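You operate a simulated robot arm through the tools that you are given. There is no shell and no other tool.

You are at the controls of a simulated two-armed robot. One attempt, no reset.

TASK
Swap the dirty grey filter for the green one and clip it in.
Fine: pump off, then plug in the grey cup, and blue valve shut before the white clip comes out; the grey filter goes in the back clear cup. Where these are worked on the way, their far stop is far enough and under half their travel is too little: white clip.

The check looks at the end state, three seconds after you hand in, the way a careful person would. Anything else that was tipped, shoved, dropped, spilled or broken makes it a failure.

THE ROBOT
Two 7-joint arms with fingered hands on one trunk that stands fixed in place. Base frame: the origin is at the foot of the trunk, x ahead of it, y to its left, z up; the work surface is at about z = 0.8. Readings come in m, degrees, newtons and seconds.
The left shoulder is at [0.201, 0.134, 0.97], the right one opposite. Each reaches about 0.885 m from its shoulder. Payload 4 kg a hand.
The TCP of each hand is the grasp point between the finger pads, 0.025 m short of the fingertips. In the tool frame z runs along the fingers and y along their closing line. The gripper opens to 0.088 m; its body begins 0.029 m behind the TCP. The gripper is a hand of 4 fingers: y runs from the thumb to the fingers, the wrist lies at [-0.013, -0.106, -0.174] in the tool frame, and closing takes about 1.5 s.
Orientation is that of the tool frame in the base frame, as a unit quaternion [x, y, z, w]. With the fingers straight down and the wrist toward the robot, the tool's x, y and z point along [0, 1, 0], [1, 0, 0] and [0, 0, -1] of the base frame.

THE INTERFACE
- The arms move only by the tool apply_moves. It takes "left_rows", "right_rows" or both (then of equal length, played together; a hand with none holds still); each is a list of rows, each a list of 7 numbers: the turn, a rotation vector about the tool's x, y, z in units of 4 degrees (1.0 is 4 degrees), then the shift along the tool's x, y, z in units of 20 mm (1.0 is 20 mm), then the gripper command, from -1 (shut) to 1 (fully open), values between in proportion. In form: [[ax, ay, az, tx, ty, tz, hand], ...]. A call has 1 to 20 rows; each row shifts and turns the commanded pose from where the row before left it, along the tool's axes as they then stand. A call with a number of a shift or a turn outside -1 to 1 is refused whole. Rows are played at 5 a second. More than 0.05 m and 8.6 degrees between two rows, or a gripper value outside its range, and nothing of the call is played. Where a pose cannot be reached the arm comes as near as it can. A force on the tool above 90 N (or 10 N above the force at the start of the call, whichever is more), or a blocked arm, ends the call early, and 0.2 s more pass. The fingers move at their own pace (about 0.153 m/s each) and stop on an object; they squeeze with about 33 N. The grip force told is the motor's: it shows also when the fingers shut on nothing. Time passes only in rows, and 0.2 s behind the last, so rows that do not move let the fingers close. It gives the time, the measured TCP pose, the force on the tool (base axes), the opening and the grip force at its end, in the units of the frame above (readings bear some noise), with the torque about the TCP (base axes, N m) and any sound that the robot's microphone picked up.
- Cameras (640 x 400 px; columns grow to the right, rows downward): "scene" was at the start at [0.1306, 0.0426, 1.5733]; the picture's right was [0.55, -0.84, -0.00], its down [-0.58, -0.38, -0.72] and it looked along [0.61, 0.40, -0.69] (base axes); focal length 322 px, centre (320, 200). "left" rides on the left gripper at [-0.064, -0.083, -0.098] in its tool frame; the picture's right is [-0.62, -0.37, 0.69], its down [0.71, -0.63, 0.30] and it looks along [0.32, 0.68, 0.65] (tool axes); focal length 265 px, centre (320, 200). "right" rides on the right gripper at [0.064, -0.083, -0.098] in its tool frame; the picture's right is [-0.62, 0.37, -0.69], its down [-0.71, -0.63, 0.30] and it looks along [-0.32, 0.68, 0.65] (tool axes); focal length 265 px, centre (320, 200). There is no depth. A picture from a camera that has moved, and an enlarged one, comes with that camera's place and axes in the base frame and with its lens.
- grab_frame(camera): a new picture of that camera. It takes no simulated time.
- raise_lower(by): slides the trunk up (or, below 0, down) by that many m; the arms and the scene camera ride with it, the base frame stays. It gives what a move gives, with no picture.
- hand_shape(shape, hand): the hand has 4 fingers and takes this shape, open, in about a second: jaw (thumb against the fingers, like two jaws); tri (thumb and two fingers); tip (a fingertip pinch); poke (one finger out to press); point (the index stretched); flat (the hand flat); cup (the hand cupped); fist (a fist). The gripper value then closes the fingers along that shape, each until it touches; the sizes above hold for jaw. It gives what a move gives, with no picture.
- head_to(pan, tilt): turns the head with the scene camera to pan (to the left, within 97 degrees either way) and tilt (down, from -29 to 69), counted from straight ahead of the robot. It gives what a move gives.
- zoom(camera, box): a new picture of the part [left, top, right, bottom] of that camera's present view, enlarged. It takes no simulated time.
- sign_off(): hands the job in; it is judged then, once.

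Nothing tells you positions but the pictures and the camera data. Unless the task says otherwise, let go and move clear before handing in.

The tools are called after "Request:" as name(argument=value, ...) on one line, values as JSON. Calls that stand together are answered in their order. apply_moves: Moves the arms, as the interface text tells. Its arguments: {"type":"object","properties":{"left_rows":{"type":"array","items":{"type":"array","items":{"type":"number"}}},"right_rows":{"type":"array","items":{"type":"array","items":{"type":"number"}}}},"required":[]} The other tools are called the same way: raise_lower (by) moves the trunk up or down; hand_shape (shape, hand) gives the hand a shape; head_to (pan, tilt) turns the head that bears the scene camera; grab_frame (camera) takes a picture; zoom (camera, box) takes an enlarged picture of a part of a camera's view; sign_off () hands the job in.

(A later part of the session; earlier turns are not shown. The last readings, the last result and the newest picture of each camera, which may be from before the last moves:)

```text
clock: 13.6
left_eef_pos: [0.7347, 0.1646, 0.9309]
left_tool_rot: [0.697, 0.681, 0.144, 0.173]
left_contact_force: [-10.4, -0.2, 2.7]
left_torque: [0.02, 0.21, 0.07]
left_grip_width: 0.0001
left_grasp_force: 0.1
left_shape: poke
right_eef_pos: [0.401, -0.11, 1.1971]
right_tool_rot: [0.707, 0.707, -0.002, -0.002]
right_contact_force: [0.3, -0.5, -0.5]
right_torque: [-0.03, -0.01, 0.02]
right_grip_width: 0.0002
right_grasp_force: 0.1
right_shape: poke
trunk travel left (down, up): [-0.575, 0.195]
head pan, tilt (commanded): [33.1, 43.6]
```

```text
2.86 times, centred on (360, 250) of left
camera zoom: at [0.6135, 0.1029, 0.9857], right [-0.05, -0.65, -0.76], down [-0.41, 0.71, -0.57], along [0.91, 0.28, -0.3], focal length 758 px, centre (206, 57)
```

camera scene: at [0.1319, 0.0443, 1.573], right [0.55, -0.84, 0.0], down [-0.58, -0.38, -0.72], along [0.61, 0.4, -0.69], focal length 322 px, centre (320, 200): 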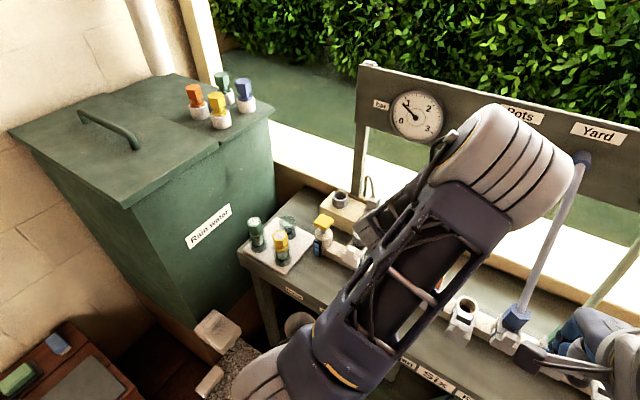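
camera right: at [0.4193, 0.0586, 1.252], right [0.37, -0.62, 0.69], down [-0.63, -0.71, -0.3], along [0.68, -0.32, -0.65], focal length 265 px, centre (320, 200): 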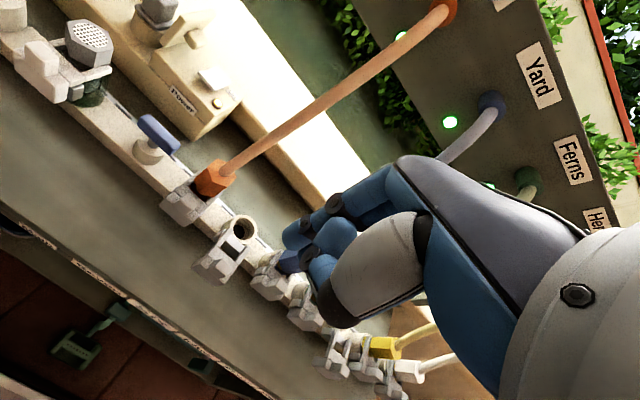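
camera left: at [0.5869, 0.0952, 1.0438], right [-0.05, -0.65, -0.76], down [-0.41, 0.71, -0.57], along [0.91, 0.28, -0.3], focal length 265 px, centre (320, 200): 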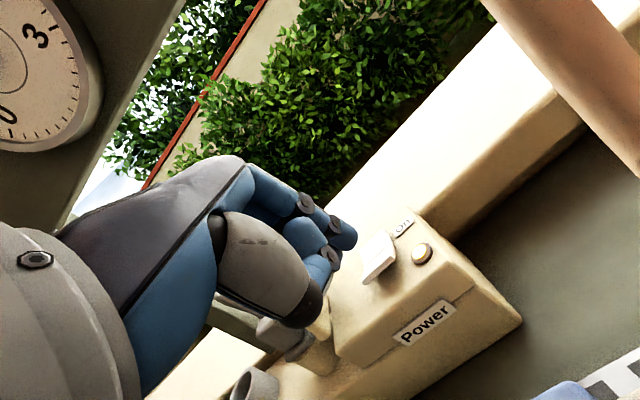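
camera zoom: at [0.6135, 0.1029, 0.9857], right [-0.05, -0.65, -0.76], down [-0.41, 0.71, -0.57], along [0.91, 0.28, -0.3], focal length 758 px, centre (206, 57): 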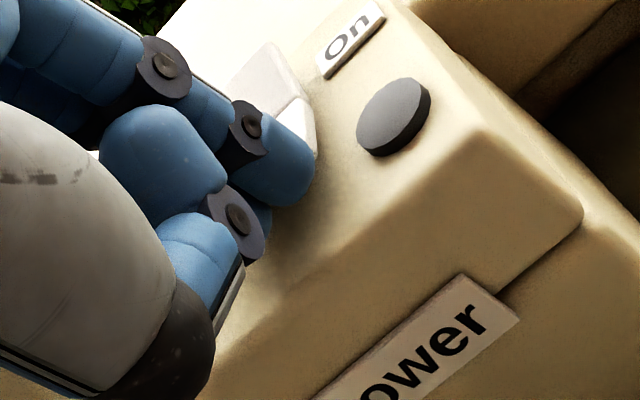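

The lamp went out, so the switch flipped. I'm backing the finger up and away to confirm the rocker stays off.

Request:
apply_moves(left_rows=[[0, 0, 0, 0, 0.1, -0.5, -1], [0, 0, 0, 0, 0.3, -0.9, -1], [0, 0, 0, 0, 0.3, -0.9, -1], [0, 0, 0, 0, -0.3, -1, -1], [0, 0, 0, 0, -0.5, -1, -1], [0, 0, 0, 0, -0.7, -0.8, -1]])

Request:
grab_frame(camera="left")

Request:
zoom(camera="left", box=[300, 180, 500, 320])

Request:
grab_frame(camera="scene")

```text
clock: 15.0
left_eef_pos: [0.6754, 0.1687, 1.017]
left_tool_rot: [0.697, 0.681, 0.146, 0.174]
left_contact_force: [-0.7, -0.2, 0.6]
left_torque: [-0.03, 0.0, -0.01]
left_grip_width: 0.0003
left_grasp_force: 0.0
left_shape: poke
right_eef_pos: [0.4008, -0.1112, 1.1967]
right_tool_rot: [0.707, 0.707, -0.001, -0.001]
right_contact_force: [-0.6, -0.3, 0.3]
right_torque: [-0.03, 0.02, 0.03]
right_grip_width: 0.0002
right_grasp_force: 0.2
right_shape: poke
trunk travel left (down, up): [-0.575, 0.195]
head pan, tilt (commanded): [33.1, 43.6]
```

```text
taken
camera left: at [0.5551, 0.1084, 1.0712], right [-0.05, -0.65, -0.76], down [-0.41, 0.71, -0.58], along [0.91, 0.28, -0.3], focal length 265 px, centre (320, 200)
```

left: 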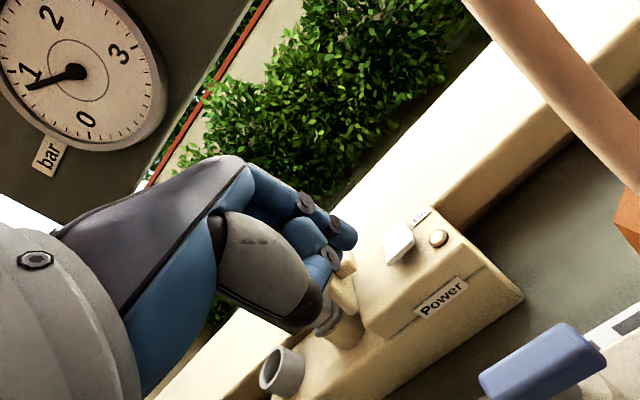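

```text
2.86 times, centred on (400, 250) of left
camera zoom: at [0.5551, 0.1084, 1.0712], right [-0.05, -0.65, -0.76], down [-0.41, 0.71, -0.58], along [0.91, 0.28, -0.3], focal length 758 px, centre (91, 57)
```

zoom: 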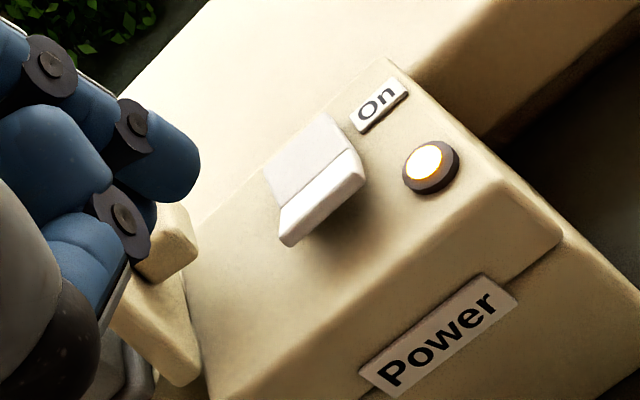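

```text
taken
camera scene: at [0.1318, 0.0444, 1.573], right [0.55, -0.84, 0.0], down [-0.58, -0.38, -0.72], along [0.61, 0.39, -0.69], focal length 322 px, centre (320, 200)
```

scene: 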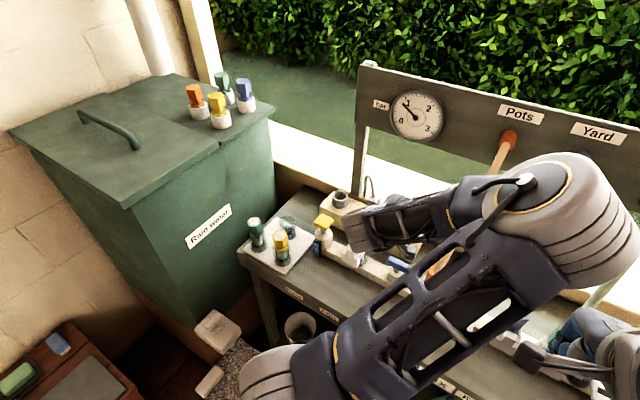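

The rocker sprang back on and the lamp is lit again: my finger was just in front of the near edge and pushed it forward rather than over. I'll move the right hand well clear of my left elbow, then press again 11 mm deeper so the fingertip lands on top.

Request:
apply_moves(right_rows=[[0, 0, 0, -1, 0.3, 0, -1], [0, 0, 0, -1, 0.3, 0, -1], [0, 0, 0, -1, 0.3, 0, -1], [0, 0, 0, -1, 0.3, 0, -1], [0, 0, 0, -1, 0.3, 0, -1], [0, 0, 0, -1, 0.3, 0, -1], [0, 0, 0, -1, 0.3, 0, -1], [0, 0, 0, -1, 0.3, 0, -1], [0, 0, 0, -1, 0, 0, -1], [0, 0, 0, -1, 0, 0, -1], [0, 0, 0, -1, 0, 0, -1], [0, 0, 0, -1, 0, 0, -1], [0, 0, 0, -1, 0, 0, -1], [0, 0, 0, -1, 0, 0, -1]])

Request:
grab_frame(camera="scene")

```text
clock: 18.0
left_eef_pos: [0.6752, 0.1696, 1.0187]
left_tool_rot: [0.696, 0.681, 0.146, 0.174]
left_contact_force: [-0.1, 0.2, -0.5]
left_torque: [-0.01, 0.0, 0.01]
left_grip_width: 0.0
left_grasp_force: 0.1
left_shape: poke
right_eef_pos: [0.4477, -0.3912, 1.1946]
right_tool_rot: [0.707, 0.707, 0.0, 0.0]
right_contact_force: [0.1, -0.2, 0.3]
right_torque: [0.01, 0.02, -0.03]
right_grip_width: 0.0
right_grasp_force: 0.1
right_shape: poke
trunk travel left (down, up): [-0.575, 0.195]
head pan, tilt (commanded): [33.1, 43.6]
```

```text
taken
camera scene: at [0.1293, 0.0442, 1.5733], right [0.55, -0.84, 0.0], down [-0.58, -0.38, -0.72], along [0.61, 0.4, -0.69], focal length 322 px, centre (320, 200)
```

scene: 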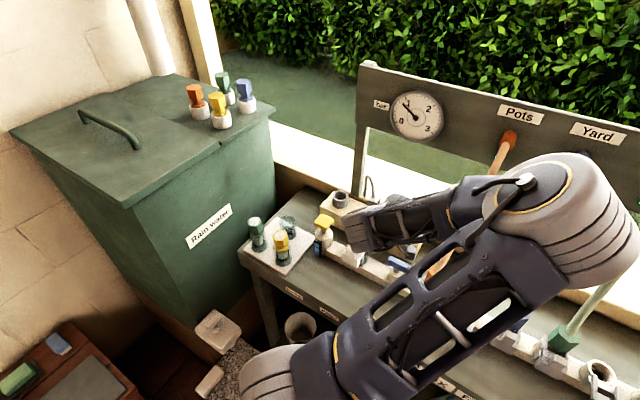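

Request:
apply_moves(left_rows=[[0, 0, 0, -0.046, 0.569, 0.889, -1], [0, 0, 0, -0.046, 0.569, 0.889, -1], [0, 0, 0, -0.046, 0.569, 0.889, -1], [0, 0, 0, -0.046, 0.569, 0.889, -1]])

Request:
zoom(camera="left", box=[260, 180, 460, 320])

Request:
grab_frame(camera="left")

```text
clock: 19.0
left_eef_pos: [0.746, 0.1629, 0.9733]
left_tool_rot: [0.697, 0.681, 0.146, 0.174]
left_contact_force: [0.3, -0.7, 0.4]
left_torque: [0.0, 0.02, -0.01]
left_grip_width: 0.0
left_grasp_force: 0.1
left_shape: poke
right_eef_pos: [0.4472, -0.3912, 1.1949]
right_tool_rot: [0.707, 0.707, 0.0, 0.0]
right_contact_force: [-0.7, -0.9, -0.2]
right_torque: [0.02, 0.02, -0.02]
right_grip_width: 0.0001
right_grasp_force: 0.1
right_shape: poke
trunk travel left (down, up): [-0.575, 0.195]
head pan, tilt (commanded): [33.1, 43.6]
```

```text
2.86 times, centred on (360, 250) of left
camera zoom: at [0.6258, 0.1006, 1.028], right [-0.05, -0.65, -0.76], down [-0.41, 0.71, -0.58], along [0.91, 0.28, -0.3], focal length 758 px, centre (206, 57)
```

zoom: 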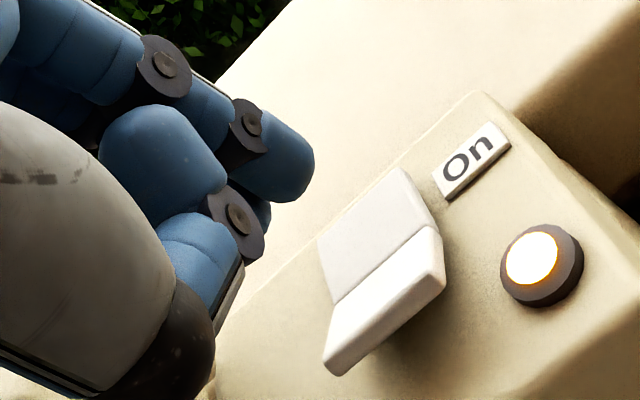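

```text
taken
camera left: at [0.6258, 0.1006, 1.028], right [-0.05, -0.65, -0.76], down [-0.41, 0.71, -0.58], along [0.91, 0.28, -0.3], focal length 265 px, centre (320, 200)
```

left: 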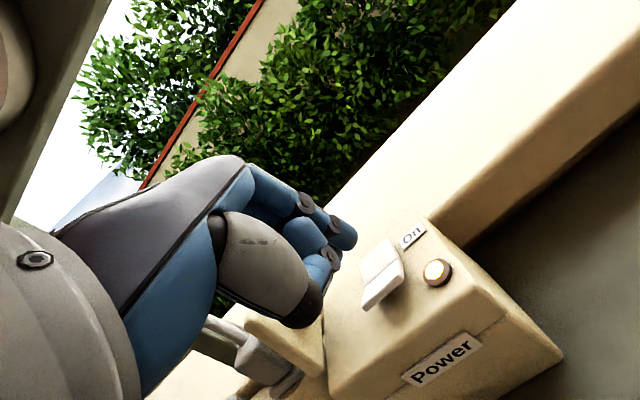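

Request:
apply_moves(left_rows=[[0, 0, 0, 0, -0.11, 0.224, -1], [0, 0, 0, 0, -0.11, 0.224, -1], [0, 0, 0, 0, -0.11, 0.224, -1], [0, 0, 0, 0, -0.11, 0.224, -1], [0, 0, 0, 0, -0.11, 0.224, -1], [0, 0, 0, 0, -0.11, 0.224, -1]])

Request:
zoom(camera="left", box=[260, 180, 460, 320])

```text
clock: 20.4
left_eef_pos: [0.7465, 0.1619, 0.9453]
left_tool_rot: [0.698, 0.68, 0.145, 0.174]
left_contact_force: [-0.9, 0.2, -0.2]
left_torque: [-0.04, -0.01, -0.03]
left_grip_width: 0.0002
left_grasp_force: 0.1
left_shape: poke
right_eef_pos: [0.4472, -0.3916, 1.195]
right_tool_rot: [0.707, 0.707, 0.0, 0.001]
right_contact_force: [-0.9, -0.4, -1.0]
right_torque: [0.0, -0.01, -0.01]
right_grip_width: 0.0003
right_grasp_force: 0.2
right_shape: poke
trunk travel left (down, up): [-0.575, 0.195]
head pan, tilt (commanded): [33.1, 43.6]
```

```text
2.86 times, centred on (360, 250) of left
camera zoom: at [0.6257, 0.0991, 0.9983], right [-0.05, -0.65, -0.76], down [-0.41, 0.71, -0.58], along [0.91, 0.28, -0.3], focal length 758 px, centre (206, 57)
```

zoom: 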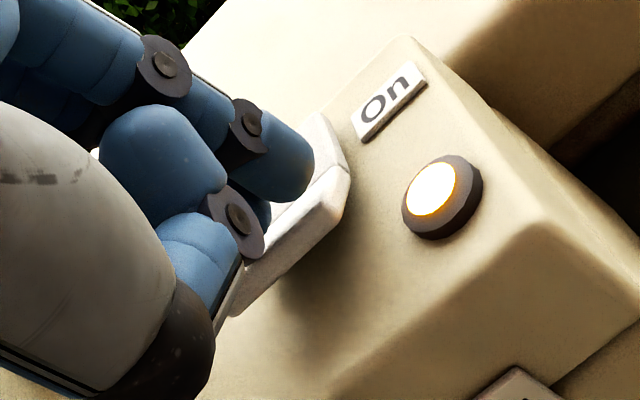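

Request:
apply_moves(left_rows=[[0, 0, 0, 0, -0.08, 0.16, -1], [0, 0, 0, 0, -0.08, 0.16, -1], [0, 0, 0, 0, -0.08, 0.16, -1]])

Request:
zoom(camera="left", box=[260, 180, 460, 320])

```text
clock: 21.2
left_eef_pos: [0.7454, 0.1588, 0.9334]
left_tool_rot: [0.697, 0.68, 0.146, 0.175]
left_contact_force: [0.4, 0.6, 0.4]
left_torque: [-0.01, 0.0, 0.01]
left_grip_width: 0.0002
left_grasp_force: 0.0
left_shape: poke
right_eef_pos: [0.4478, -0.3923, 1.1947]
right_tool_rot: [0.707, 0.707, 0.0, 0.0]
right_contact_force: [0.2, 0.7, -0.7]
right_torque: [-0.02, 0.01, 0.0]
right_grip_width: 0.0
right_grasp_force: 0.0
right_shape: poke
trunk travel left (down, up): [-0.575, 0.195]
head pan, tilt (commanded): [33.1, 43.6]
```

```text
2.86 times, centred on (360, 250) of left
camera zoom: at [0.6255, 0.0983, 0.9873], right [-0.05, -0.65, -0.76], down [-0.41, 0.71, -0.58], along [0.91, 0.28, -0.3], focal length 758 px, centre (206, 57)
```

zoom: 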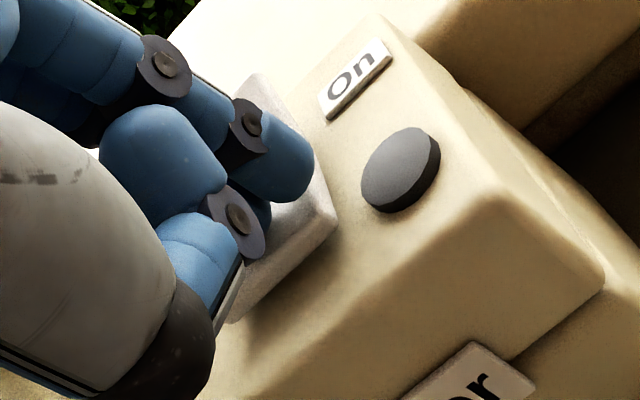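

The lamp is off and the force has dropped to zero, so the rocker snapped over this time. I'll press a few mm more to make sure, then lift straight up.

Request:
apply_moves(left_rows=[[0, 0, 0, 0, -0.08, 0.16, -1], [0, 0, 0, 0, -0.08, 0.16, -1]])

Request:
zoom(camera="left", box=[260, 180, 460, 320])

```text
clock: 21.8
left_eef_pos: [0.747, 0.1583, 0.9321]
left_tool_rot: [0.697, 0.678, 0.149, 0.179]
left_contact_force: [-2.5, -1.4, 36.8]
left_torque: [0.33, -0.32, 0.0]
left_grip_width: 0.0
left_grasp_force: 0.1
left_shape: poke
right_eef_pos: [0.4462, -0.3921, 1.196]
right_tool_rot: [0.707, 0.707, 0.0, 0.0]
right_contact_force: [0.7, -0.5, 0.5]
right_torque: [0.0, 0.05, -0.02]
right_grip_width: 0.0
right_grasp_force: 0.1
right_shape: poke
trunk travel left (down, up): [-0.575, 0.195]
head pan, tilt (commanded): [33.1, 43.6]
```

```text
2.86 times, centred on (360, 250) of left
camera zoom: at [0.6261, 0.0982, 0.984], right [-0.04, -0.65, -0.76], down [-0.4, 0.71, -0.58], along [0.92, 0.28, -0.29], focal length 758 px, centre (206, 57)
```

zoom: 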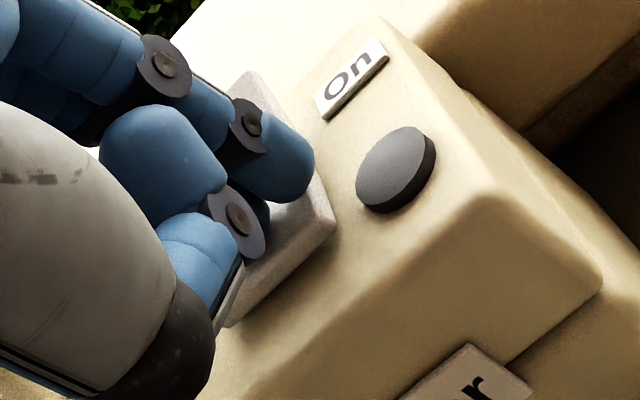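

It's at a firm stop with 37 N, lamp off. I'm lifting straight up and retreating, then checking the rocker.

Request:
apply_moves(left_rows=[[0, 0, 0, 0, 0.2, -0.45, -1], [0, 0, 0, 0, 0.44, -0.9, -1], [0, 0, 0, 0, 0.44, -0.9, -1], [0, 0, 0, 0, 0.1, -1, -1], [0, 0, 0, 0, -0.5, -1, -1], [0, 0, 0, 0, -0.5, -1, -1], [0, 0, 0, 0, -0.5, -1, -1], [0, 0, 0, 0, -0.5, -1, -1]])

Request:
grab_frame(camera="left")

Request:
zoom(camera="left", box=[300, 200, 500, 340])

```text
clock: 23.6
left_eef_pos: [0.6678, 0.1663, 1.0494]
left_tool_rot: [0.698, 0.68, 0.145, 0.174]
left_contact_force: [-0.1, -0.5, 0.3]
left_torque: [0.03, -0.01, 0.02]
left_grip_width: 0.0
left_grasp_force: 0.0
left_shape: poke
right_eef_pos: [0.4475, -0.3928, 1.1947]
right_tool_rot: [0.707, 0.707, 0.0, -0.001]
right_contact_force: [-0.7, 0.3, 0.1]
right_torque: [-0.02, 0.02, 0.01]
right_grip_width: 0.0
right_grasp_force: 0.0
right_shape: poke
trunk travel left (down, up): [-0.575, 0.195]
head pan, tilt (commanded): [33.1, 43.6]
```

```text
taken
camera left: at [0.5469, 0.1055, 1.103], right [-0.05, -0.65, -0.76], down [-0.41, 0.71, -0.58], along [0.91, 0.28, -0.3], focal length 265 px, centre (320, 200)
```

left: 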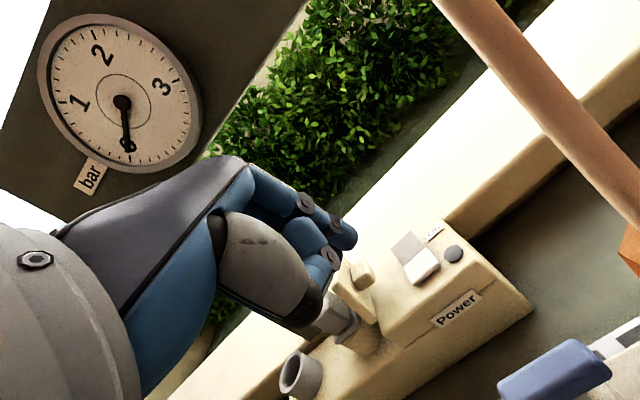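

```text
2.86 times, centred on (400, 270) of left
camera zoom: at [0.5469, 0.1055, 1.103], right [-0.05, -0.65, -0.76], down [-0.41, 0.71, -0.58], along [0.91, 0.28, -0.3], focal length 758 px, centre (91, 0)
```

zoom: 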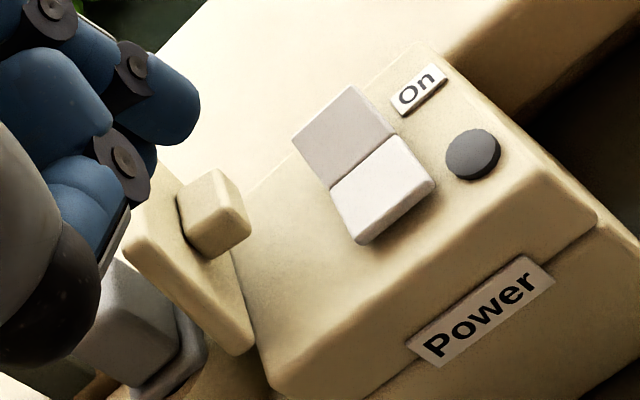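

The pump is off: lamp dark, gauge at 0, rocker resting the other way. Next is the plug, so I'm levelling the hand back to fingers-down and moving it left for a look at the plug and grey cup.

Request:
apply_moves(left_rows=[[1, 0, 0, 0.5, -0.7, -0.5, -1], [1, 0, 0, 0.5, -0.7, -0.5, -1], [1, 0, 0, 0.5, -0.7, -0.5, -1], [1, 0, 0, 0.5, -0.7, -0.5, -1], [1, 0, 0, 0.5, -0.7, -0.5, -1], [1, 0, 0, 0.5, -0.7, -0.3, -1], [0.6, 0, 0, 0.5, -0.7, -0.3, -1]])

Request:
grab_frame(camera="scene")

Request:
grab_frame(camera="left")

```text
clock: 25.2
left_eef_pos: [0.5605, 0.2416, 1.0823]
left_tool_rot: [0.719, 0.695, -0.014, 0.01]
left_contact_force: [-0.3, -1.3, -0.6]
left_torque: [-0.02, -0.01, 0.01]
left_grip_width: 0.0
left_grasp_force: 0.1
left_shape: poke
right_eef_pos: [0.4469, -0.3913, 1.1952]
right_tool_rot: [0.707, 0.707, 0.0, 0.001]
right_contact_force: [-0.3, 0.1, 0.3]
right_torque: [0.04, 0.02, 0.03]
right_grip_width: 0.0
right_grasp_force: 0.1
right_shape: poke
trunk travel left (down, up): [-0.575, 0.195]
head pan, tilt (commanded): [33.1, 43.6]
```

```text
taken
camera scene: at [0.1294, 0.0439, 1.5732], right [0.55, -0.84, 0.0], down [-0.58, -0.38, -0.72], along [0.61, 0.4, -0.69], focal length 322 px, centre (320, 200)
```

scene: 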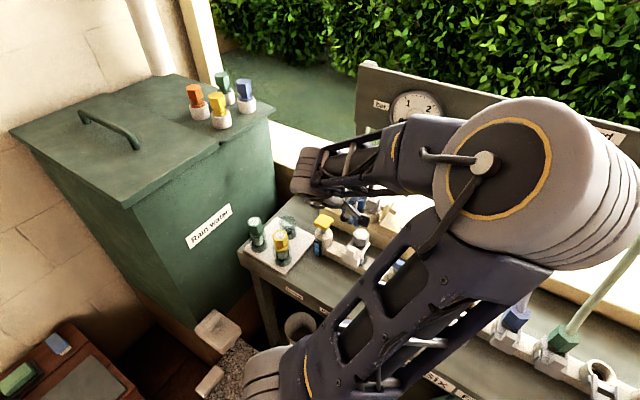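

```text
taken
camera left: at [0.4741, 0.1804, 1.1833], right [-0.39, -0.63, -0.67], down [-0.61, 0.72, -0.33], along [0.69, 0.28, -0.67], focal length 265 px, centre (320, 200)
```

left: 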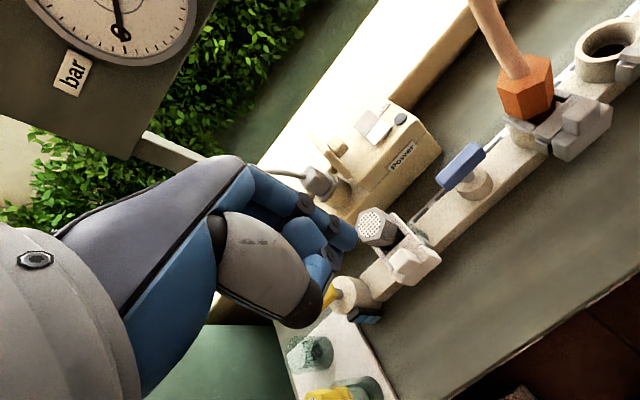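

The plug and its cable now show between the fingers and the power box. I'll zoom in on the plug, cable, socket and grey cup from both cameras.

Request:
zoom(camera="left", box=[250, 120, 390, 220])

Request:
zoom(camera="scene", box=[290, 170, 410, 260])

```text
4.00 times, centred on (320, 170) of left
camera zoom: at [0.4741, 0.1804, 1.1833], right [-0.39, -0.63, -0.67], down [-0.61, 0.72, -0.33], along [0.69, 0.28, -0.67], focal length 1062 px, centre (320, 320)
```

zoom: 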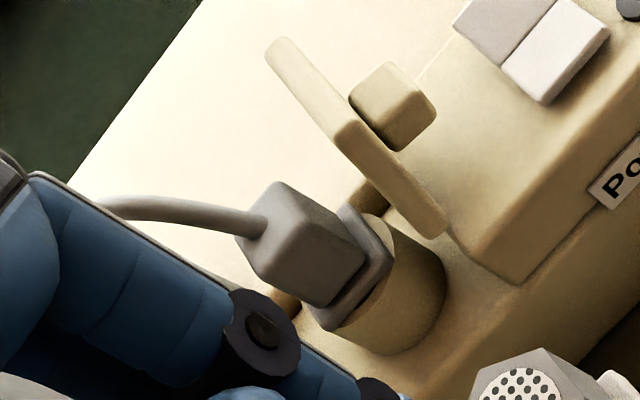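

```text
4.44 times, centred on (350, 215) of scene
camera zoom: at [0.1294, 0.0439, 1.5732], right [0.55, -0.84, 0.0], down [-0.58, -0.38, -0.72], along [0.61, 0.4, -0.69], focal length 1433 px, centre (187, 133)
```

zoom: 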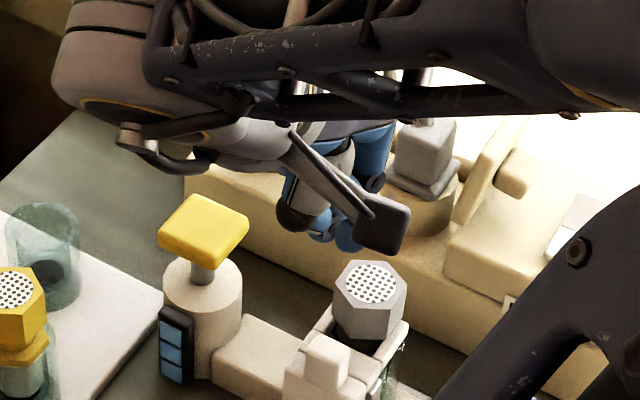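

Combining both views, the plug top centre is at about (0.772, 0.278, 0.946) with a body roughly 28 mm square. Before choosing a grip I need the height of the sill behind the box and the cup and socket dimensions.

Request:
zoom(camera="scene", box=[325, 195, 405, 245])

Request:
apply_moves(left_rows=[[0, 0.48, -0.48, 1, -0.6, -0.6, -1], [0, 0, 0, 1, -0.6, -0.6, -1], [0, 0, 0, 1, -0.6, -0.6, -1], [0, 0, 0, 1, -0.6, -0.6, -1], [0, 0, 0, 1, -0.6, -0.6, -1], [0, 0, 0, 1, -0.6, -0.6, -1]])

Request:
grab_frame(camera="left")

Request:
grab_frame(camera="scene")

```text
8.00 times, centred on (365, 220) of scene
camera zoom: at [0.1294, 0.0439, 1.5732], right [0.55, -0.84, 0.0], down [-0.58, -0.38, -0.72], along [0.61, 0.4, -0.69], focal length 2580 px, centre (-40, 40)
```

zoom: 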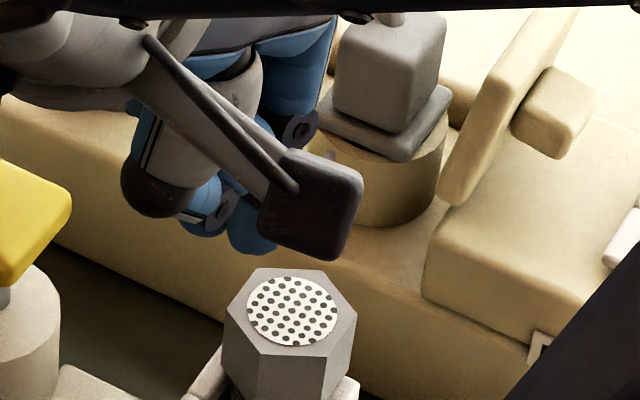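

```text
clock: 26.6
left_eef_pos: [0.4892, 0.362, 1.1541]
left_tool_rot: [0.708, 0.707, -0.001, -0.002]
left_contact_force: [0.0, 0.5, -0.1]
left_torque: [0.0, 0.0, -0.03]
left_grip_width: 0.0001
left_grasp_force: 0.1
left_shape: poke
right_eef_pos: [0.4475, -0.3906, 1.1953]
right_tool_rot: [0.707, 0.707, 0.001, 0.0]
right_contact_force: [0.0, -0.9, -0.2]
right_torque: [0.01, -0.01, -0.01]
right_grip_width: 0.0
right_grasp_force: 0.1
right_shape: poke
trunk travel left (down, up): [-0.575, 0.195]
head pan, tilt (commanded): [33.1, 43.6]
```

```text
taken
camera left: at [0.4055, 0.2953, 1.2533], right [-0.37, -0.62, -0.69], down [-0.63, 0.71, -0.3], along [0.68, 0.32, -0.66], focal length 265 px, centre (320, 200)
```

left: 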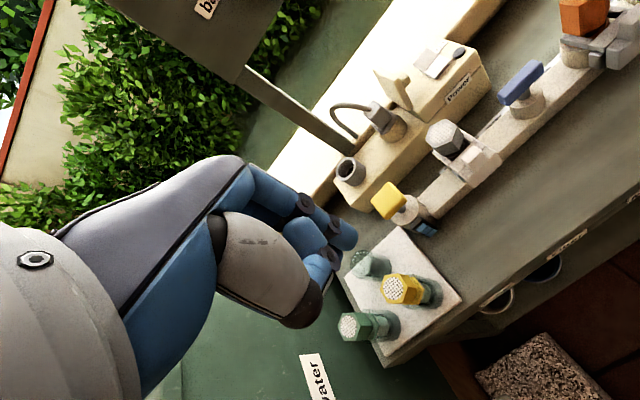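

```text
taken
camera scene: at [0.1294, 0.0439, 1.5732], right [0.55, -0.84, 0.0], down [-0.58, -0.38, -0.72], along [0.61, 0.4, -0.69], focal length 322 px, centre (320, 200)
```

scene: 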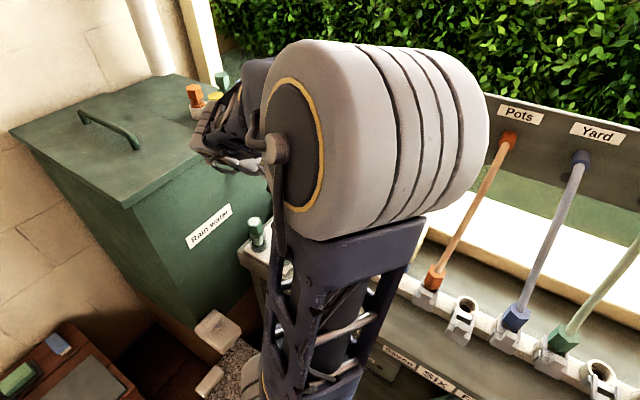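

This vantage shows the plug, cup, filter and tray together. Zooming in on it.

Request:
zoom(camera="left", box=[310, 60, 430, 200])

Request:
zoom(camera="left", box=[330, 70, 410, 130])

Request:
zoom(camera="left", box=[330, 210, 470, 350])

Request:
zoom(camera="left", box=[400, 50, 560, 190])

```text
2.86 times, centred on (370, 130) of left
camera zoom: at [0.4055, 0.2953, 1.2533], right [-0.37, -0.62, -0.69], down [-0.63, 0.71, -0.3], along [0.68, 0.32, -0.66], focal length 758 px, centre (177, 400)
```

zoom: 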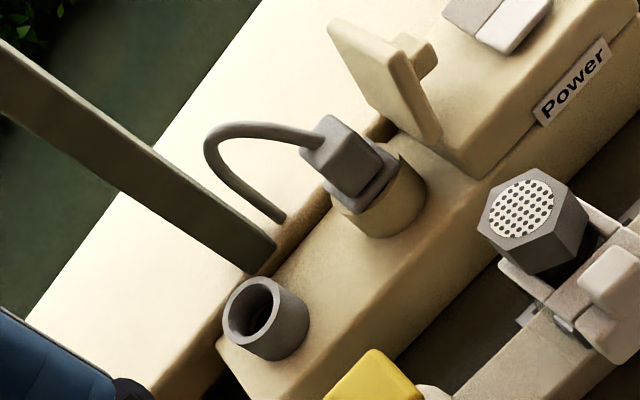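

```text
6.67 times, centred on (370, 100) of left
camera zoom: at [0.4055, 0.2953, 1.2533], right [-0.37, -0.62, -0.69], down [-0.63, 0.71, -0.3], along [0.68, 0.32, -0.66], focal length 1769 px, centre (-13, 867)
```

zoom: 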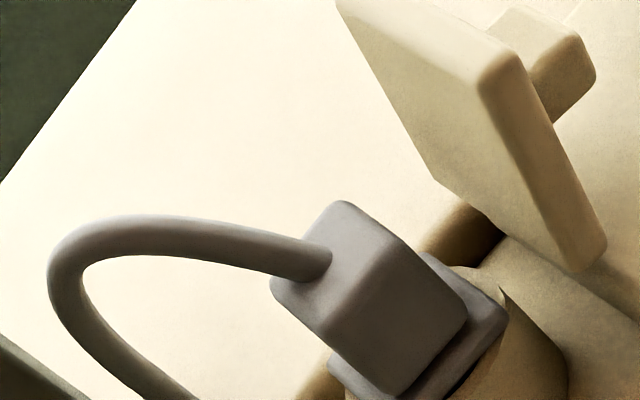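

```text
2.86 times, centred on (400, 280) of left
camera zoom: at [0.4055, 0.2953, 1.2533], right [-0.37, -0.62, -0.69], down [-0.63, 0.71, -0.3], along [0.68, 0.32, -0.66], focal length 758 px, centre (91, -29)
```

zoom: 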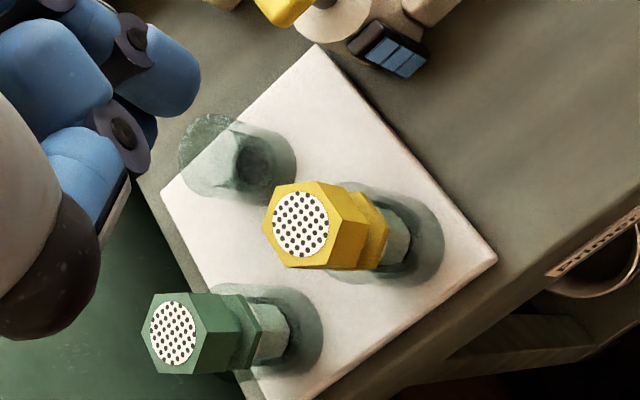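

```text
2.86 times, centred on (480, 120) of left
camera zoom: at [0.4055, 0.2953, 1.2533], right [-0.37, -0.62, -0.69], down [-0.63, 0.71, -0.3], along [0.68, 0.32, -0.66], focal length 758 px, centre (-137, 429)
```

zoom: 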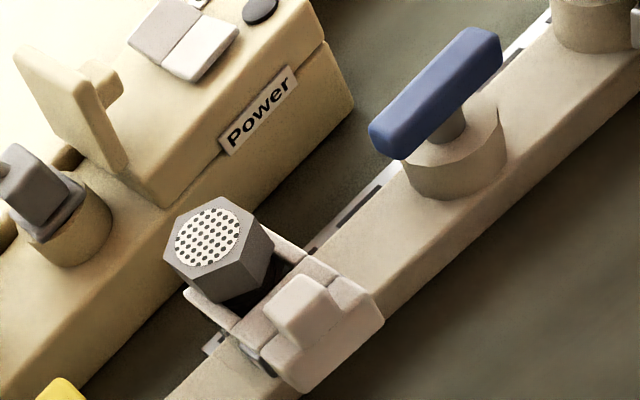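

The sill top is at about z 0.888, and a post stands close behind at x 0.81–0.83, y 0.344–0.371, so the fingers have little room. I'll look at the pinch shapes here in free air to choose the slimmest.

Request:
hand_shape(hand="left", shape="tip")

Request:
zoom(camera="left", box=[190, 130, 430, 370])

Request:
hand_shape(hand="left", shape="tri")

Request:
zoom(camera="left", box=[190, 130, 430, 370])

```text
clock: 27.5
left_eef_pos: [0.4891, 0.3614, 1.1544]
left_tool_rot: [0.707, 0.707, -0.001, -0.001]
left_contact_force: [0.1, 0.3, -0.2]
left_torque: [-0.04, 0.0, 0.02]
left_grip_width: 0.0879
left_grasp_force: 0.0
left_shape: tip
right_eef_pos: [0.4476, -0.3914, 1.1949]
right_tool_rot: [0.707, 0.707, 0.0, 0.0]
right_contact_force: [1.0, -0.5, 0.6]
right_torque: [0.02, 0.03, -0.03]
right_grip_width: 0.0002
right_grasp_force: 0.1
right_shape: poke
trunk travel left (down, up): [-0.575, 0.195]
head pan, tilt (commanded): [33.1, 43.6]
```

```text
1.67 times, centred on (310, 250) of left
camera zoom: at [0.4057, 0.2951, 1.2531], right [-0.37, -0.62, -0.69], down [-0.63, 0.71, -0.3], along [0.68, 0.32, -0.66], focal length 442 px, centre (337, 117)
```

zoom: 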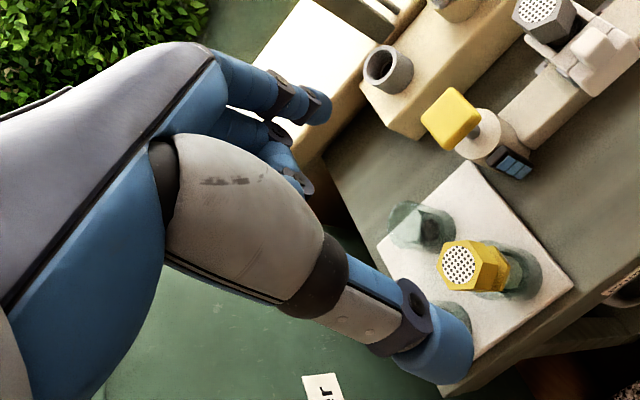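

```text
clock: 28.4
left_eef_pos: [0.4898, 0.3618, 1.1542]
left_tool_rot: [0.707, 0.707, -0.003, -0.001]
left_contact_force: [-0.9, -1.1, -0.5]
left_torque: [0.0, 0.01, 0.01]
left_grip_width: 0.0879
left_grasp_force: 0.0
left_shape: tri
right_eef_pos: [0.4483, -0.3915, 1.1945]
right_tool_rot: [0.707, 0.707, 0.001, -0.001]
right_contact_force: [-0.6, -0.4, -0.2]
right_torque: [-0.01, 0.01, -0.01]
right_grip_width: 0.0001
right_grasp_force: 0.0
right_shape: poke
trunk travel left (down, up): [-0.575, 0.195]
head pan, tilt (commanded): [33.1, 43.6]
```

```text
1.67 times, centred on (310, 250) of left
camera zoom: at [0.4057, 0.2951, 1.2531], right [-0.37, -0.62, -0.69], down [-0.63, 0.71, -0.3], along [0.68, 0.32, -0.66], focal length 442 px, centre (337, 117)
```

zoom: 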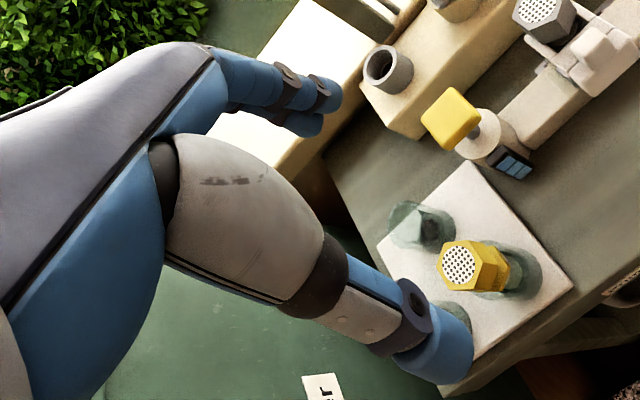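

Request:
apply_moves(left_rows=[[0, 0, 0, 0, 0, 0, -0.3], [0, 0, 0, 0, 0, 0, -0.3], [0, 0, 0, 0, 0, 0, -0.3], [0, 0, 0, 0, 0, 0, -0.3]])

Request:
zoom(camera="left", box=[190, 130, 430, 370])

Request:
hand_shape(hand="left", shape="tip")

Request:
apply_moves(left_rows=[[0, 0, 0, 0, 0, 0, -0.3], [0, 0, 0, 0, 0, 0, -0.3], [0, 0, 0, 0, 0, 0, -0.3], [0, 0, 0, 0, 0, 0, -0.3]])

Request:
zoom(camera="left", box=[190, 130, 430, 370])

```text
clock: 29.4
left_eef_pos: [0.4892, 0.3618, 1.1546]
left_tool_rot: [0.708, 0.707, -0.003, -0.001]
left_contact_force: [1.1, -0.1, -0.1]
left_torque: [0.0, 0.01, -0.01]
left_grip_width: 0.0314
left_grasp_force: 0.0
left_shape: tri
right_eef_pos: [0.4469, -0.3918, 1.1943]
right_tool_rot: [0.707, 0.707, -0.001, 0.0]
right_contact_force: [0.5, 0.5, -0.4]
right_torque: [0.03, 0.02, 0.05]
right_grip_width: 0.0
right_grasp_force: 0.1
right_shape: poke
trunk travel left (down, up): [-0.575, 0.195]
head pan, tilt (commanded): [33.1, 43.6]
```

```text
1.67 times, centred on (310, 250) of left
camera zoom: at [0.4056, 0.2953, 1.2532], right [-0.37, -0.62, -0.69], down [-0.63, 0.71, -0.3], along [0.68, 0.32, -0.66], focal length 442 px, centre (337, 117)
```

zoom: 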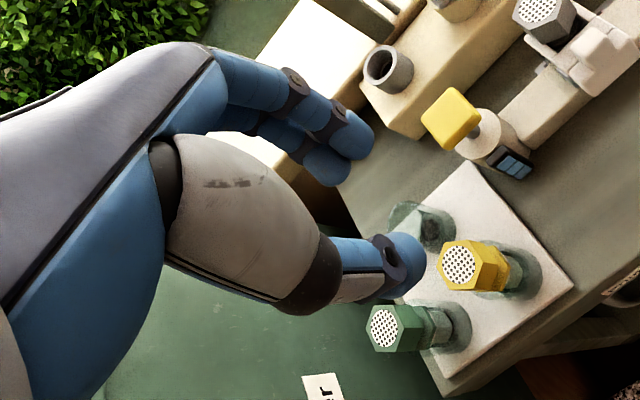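

```text
clock: 30.3
left_eef_pos: [0.4889, 0.3622, 1.153]
left_tool_rot: [0.707, 0.707, -0.003, -0.002]
left_contact_force: [-0.8, 0.7, -0.5]
left_torque: [0.0, -0.01, -0.02]
left_grip_width: 0.0876
left_grasp_force: 0.0
left_shape: tip
right_eef_pos: [0.4475, -0.3913, 1.195]
right_tool_rot: [0.707, 0.708, 0.0, -0.001]
right_contact_force: [-0.6, 0.4, 0.4]
right_torque: [0.01, 0.02, 0.0]
right_grip_width: 0.0
right_grasp_force: 0.0
right_shape: poke
trunk travel left (down, up): [-0.575, 0.195]
head pan, tilt (commanded): [33.1, 43.6]
```

```text
clock: 31.3
left_eef_pos: [0.4894, 0.3628, 1.1531]
left_tool_rot: [0.707, 0.707, -0.001, -0.002]
left_contact_force: [-0.3, -0.3, -0.3]
left_torque: [0.0, -0.03, 0.02]
left_grip_width: 0.0313
left_grasp_force: 0.1
left_shape: tip
right_eef_pos: [0.4475, -0.3909, 1.1956]
right_tool_rot: [0.707, 0.707, 0.0, 0.0]
right_contact_force: [-0.3, 0.3, 0.4]
right_torque: [-0.02, -0.04, -0.03]
right_grip_width: 0.0
right_grasp_force: 0.0
right_shape: poke
trunk travel left (down, up): [-0.575, 0.195]
head pan, tilt (commanded): [33.1, 43.6]
```

```text
1.67 times, centred on (310, 250) of left
camera zoom: at [0.4057, 0.2952, 1.2532], right [-0.37, -0.62, -0.69], down [-0.63, 0.71, -0.3], along [0.68, 0.32, -0.66], focal length 442 px, centre (337, 117)
```

zoom: 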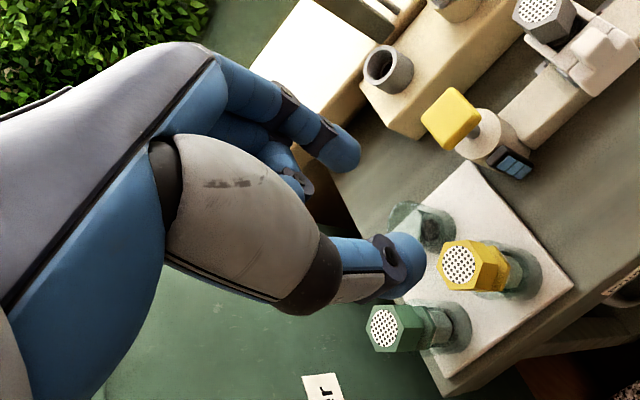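

In the tip shape the thumb and index meet on the tool's centre line with the other fingers held back, so I'll use that for the plug. I'm moving to in front of and above the plug, half open.

Request:
apply_moves(left_rows=[[0, 0, 0, -0.385, 0.912, 0.423, 0.3], [0, 0, 0, -0.385, 0.912, 0.423, 0.3], [0, 0, 0, -0.385, 0.912, 0.423, 0.3], [0, 0, 0, -0.385, 0.912, 0.423, 0.3], [0, 0, 0, -0.385, 0.912, 0.423, 0.3], [0, 0, 0, -0.385, 0.912, 0.423, 0.3], [0, 0, 0, -0.385, 0.912, 0.423, 0.3], [0, 0, 0, -0.385, 0.912, 0.423, 0.3], [0, 0, 0, -0.385, 0.912, 0.423, 0.3], [0, 0, 0, -0.385, 0.912, 0.423, 0.3], [0, 0, 0, -0.385, 0.912, 0.423, 0.3]])

Request:
grab_frame(camera="left")

Request:
grab_frame(camera="scene")

```text
clock: 33.7
left_eef_pos: [0.6876, 0.2771, 1.06]
left_tool_rot: [0.706, 0.708, -0.002, -0.001]
left_contact_force: [-0.1, -0.6, 0.5]
left_torque: [0.02, -0.02, 0.01]
left_grip_width: 0.057
left_grasp_force: 0.0
left_shape: tip
right_eef_pos: [0.4474, -0.3917, 1.1942]
right_tool_rot: [0.707, 0.707, 0.0, 0.001]
right_contact_force: [-0.5, 0.8, -0.7]
right_torque: [-0.02, 0.0, 0.02]
right_grip_width: 0.0
right_grasp_force: 0.1
right_shape: poke
trunk travel left (down, up): [-0.575, 0.195]
head pan, tilt (commanded): [33.1, 43.6]
```

```text
taken
camera left: at [0.6047, 0.2105, 1.1588], right [-0.37, -0.62, -0.69], down [-0.63, 0.71, -0.3], along [0.68, 0.32, -0.66], focal length 265 px, centre (320, 200)
```

left: 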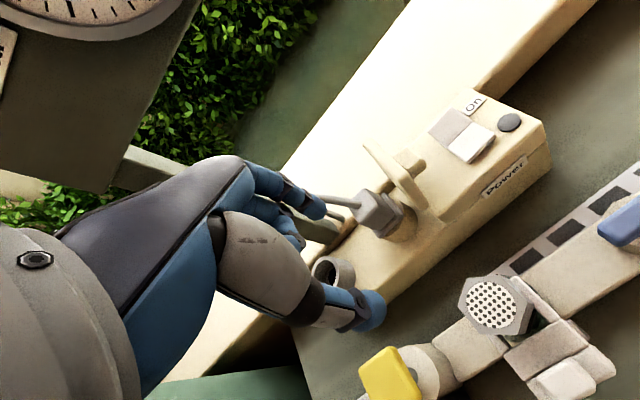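

```text
taken
camera scene: at [0.1291, 0.0441, 1.5733], right [0.55, -0.84, 0.0], down [-0.58, -0.38, -0.72], along [0.61, 0.4, -0.69], focal length 322 px, centre (320, 200)
```

scene: 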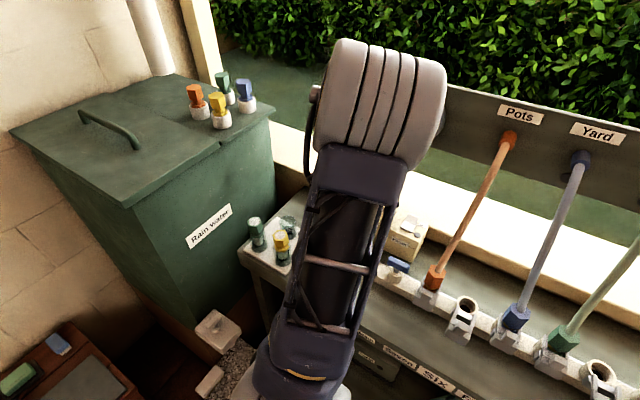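

Request:
zoom(camera="left", box=[290, 140, 450, 290])

```text
2.67 times, centred on (370, 215) of left
camera zoom: at [0.6047, 0.2105, 1.1588], right [-0.37, -0.62, -0.69], down [-0.63, 0.71, -0.3], along [0.68, 0.32, -0.66], focal length 708 px, centre (187, 160)
```

zoom: 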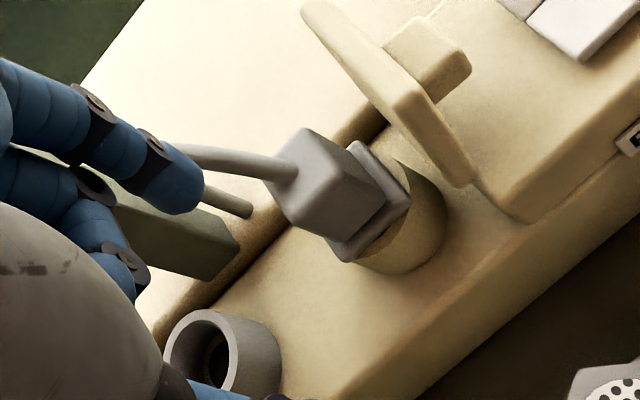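

The plug top checks out at (0.768, 0.277, 0.950). I'm moving forward over it at a height that stays under the panel and above the cable's arc.

Request:
apply_moves(left_rows=[[0, 0, 0, 0, 0.8, 0.15, 0.3], [0, 0, 0, 0, 0.8, 0.15, 0.3], [0, 0, 0, 0, 0.8, 0.15, 0.3], [0, 0, 0, 0, 0.8, 0.15, 0.3], [0, 0, 0, 0, 0.8, 0.15, 0.3]])

Request:
grab_frame(camera="left")

Request:
zoom(camera="left", box=[250, 160, 410, 300])

```text
clock: 34.9
left_eef_pos: [0.7695, 0.2773, 1.0441]
left_tool_rot: [0.708, 0.706, -0.002, -0.001]
left_contact_force: [0.0, 0.1, -0.6]
left_torque: [-0.03, 0.01, 0.02]
left_grip_width: 0.057
left_grasp_force: 0.0
left_shape: tip
right_eef_pos: [0.4479, -0.3917, 1.1954]
right_tool_rot: [0.707, 0.708, 0.0, 0.0]
right_contact_force: [0.0, -0.1, -0.5]
right_torque: [-0.02, 0.0, -0.02]
right_grip_width: 0.0002
right_grasp_force: 0.1
right_shape: poke
trunk travel left (down, up): [-0.575, 0.195]
head pan, tilt (commanded): [33.1, 43.6]
```

```text
taken
camera left: at [0.6851, 0.2105, 1.1433], right [-0.37, -0.62, -0.69], down [-0.63, 0.71, -0.3], along [0.68, 0.32, -0.66], focal length 265 px, centre (320, 200)
```

left: 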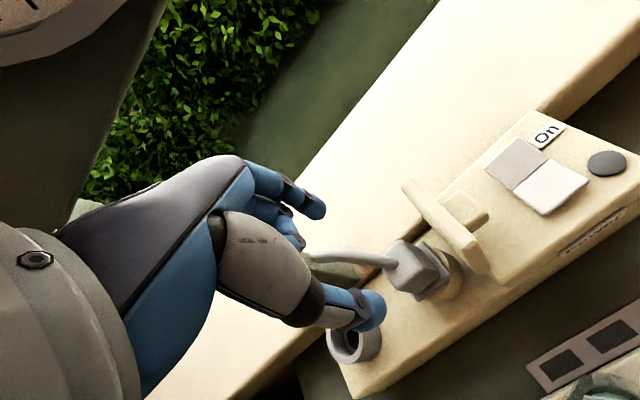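

```text
2.86 times, centred on (330, 230) of left
camera zoom: at [0.6851, 0.2105, 1.1433], right [-0.37, -0.62, -0.69], down [-0.63, 0.71, -0.3], along [0.68, 0.32, -0.66], focal length 758 px, centre (291, 114)
```

zoom: 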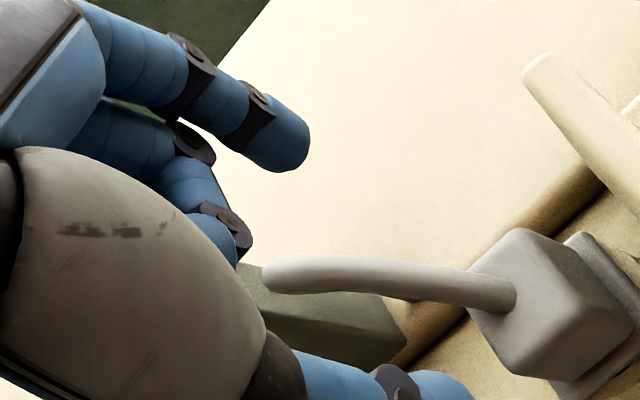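

Alignment over the plug is within a few mm. I'm descending part way, watching for any contact with the cable.

Request:
apply_moves(left_rows=[[0, 0, 0, 0, 0.05, 0.9, 0.3], [0, 0, 0, 0, 0, 0.9, 0.3], [0, 0, 0, 0, 0, 0.9, 0.3], [0, 0, 0, 0, 0, 0.9, 0.3]])

Request:
zoom(camera="left", box=[230, 130, 430, 310])

```text
clock: 35.9
left_eef_pos: [0.7701, 0.2752, 0.9729]
left_tool_rot: [0.708, 0.706, -0.001, -0.001]
left_contact_force: [-0.2, 0.1, -0.1]
left_torque: [0.04, 0.02, 0.04]
left_grip_width: 0.0571
left_grasp_force: 0.1
left_shape: tip
right_eef_pos: [0.4471, -0.3917, 1.195]
right_tool_rot: [0.707, 0.707, 0.0, 0.0]
right_contact_force: [-0.1, -0.8, 0.0]
right_torque: [0.01, 0.0, 0.0]
right_grip_width: 0.0001
right_grasp_force: 0.0
right_shape: poke
trunk travel left (down, up): [-0.575, 0.195]
head pan, tilt (commanded): [33.1, 43.6]
```

```text
2.22 times, centred on (330, 220) of left
camera zoom: at [0.686, 0.2094, 1.0711], right [-0.37, -0.62, -0.69], down [-0.63, 0.72, -0.3], along [0.68, 0.32, -0.66], focal length 590 px, centre (298, 156)
```

zoom: 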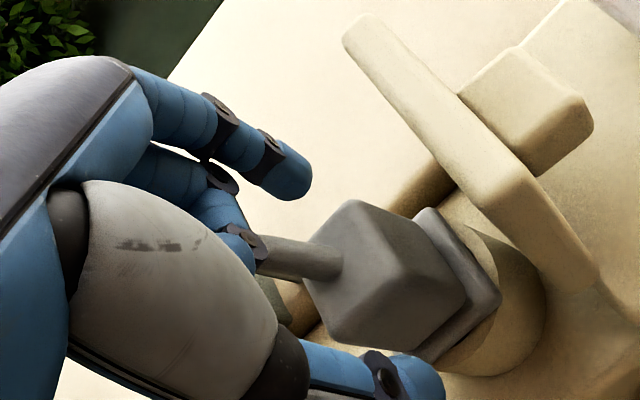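

Request:
apply_moves(left_rows=[[0, 0, 0, 0.05, 0, 0.5, 0.3], [0, 0, 0, 0, 0, 0.5, 0.3], [0, 0, 0, 0, 0, 0.5, 0.3]])

Request:
zoom(camera="left", box=[230, 130, 430, 310])

```text
clock: 36.7
left_eef_pos: [0.7694, 0.2776, 0.9424]
left_tool_rot: [0.707, 0.707, -0.001, -0.001]
left_contact_force: [-1.2, 0.3, 4.7]
left_torque: [0.01, -0.07, 0.01]
left_grip_width: 0.0568
left_grasp_force: 0.0
left_shape: tip
right_eef_pos: [0.4479, -0.3918, 1.196]
right_tool_rot: [0.707, 0.707, 0.0, 0.0]
right_contact_force: [0.4, -0.4, 0.1]
right_torque: [0.03, 0.0, -0.01]
right_grip_width: 0.0001
right_grasp_force: 0.0
right_shape: poke
trunk travel left (down, up): [-0.575, 0.195]
head pan, tilt (commanded): [33.1, 43.6]
```

```text
2.22 times, centred on (330, 220) of left
camera zoom: at [0.6861, 0.2111, 1.0417], right [-0.37, -0.62, -0.69], down [-0.63, 0.71, -0.3], along [0.68, 0.32, -0.66], focal length 590 px, centre (298, 156)
```

zoom: 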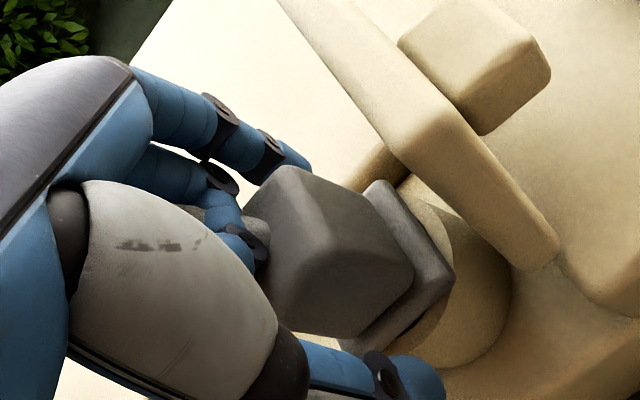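

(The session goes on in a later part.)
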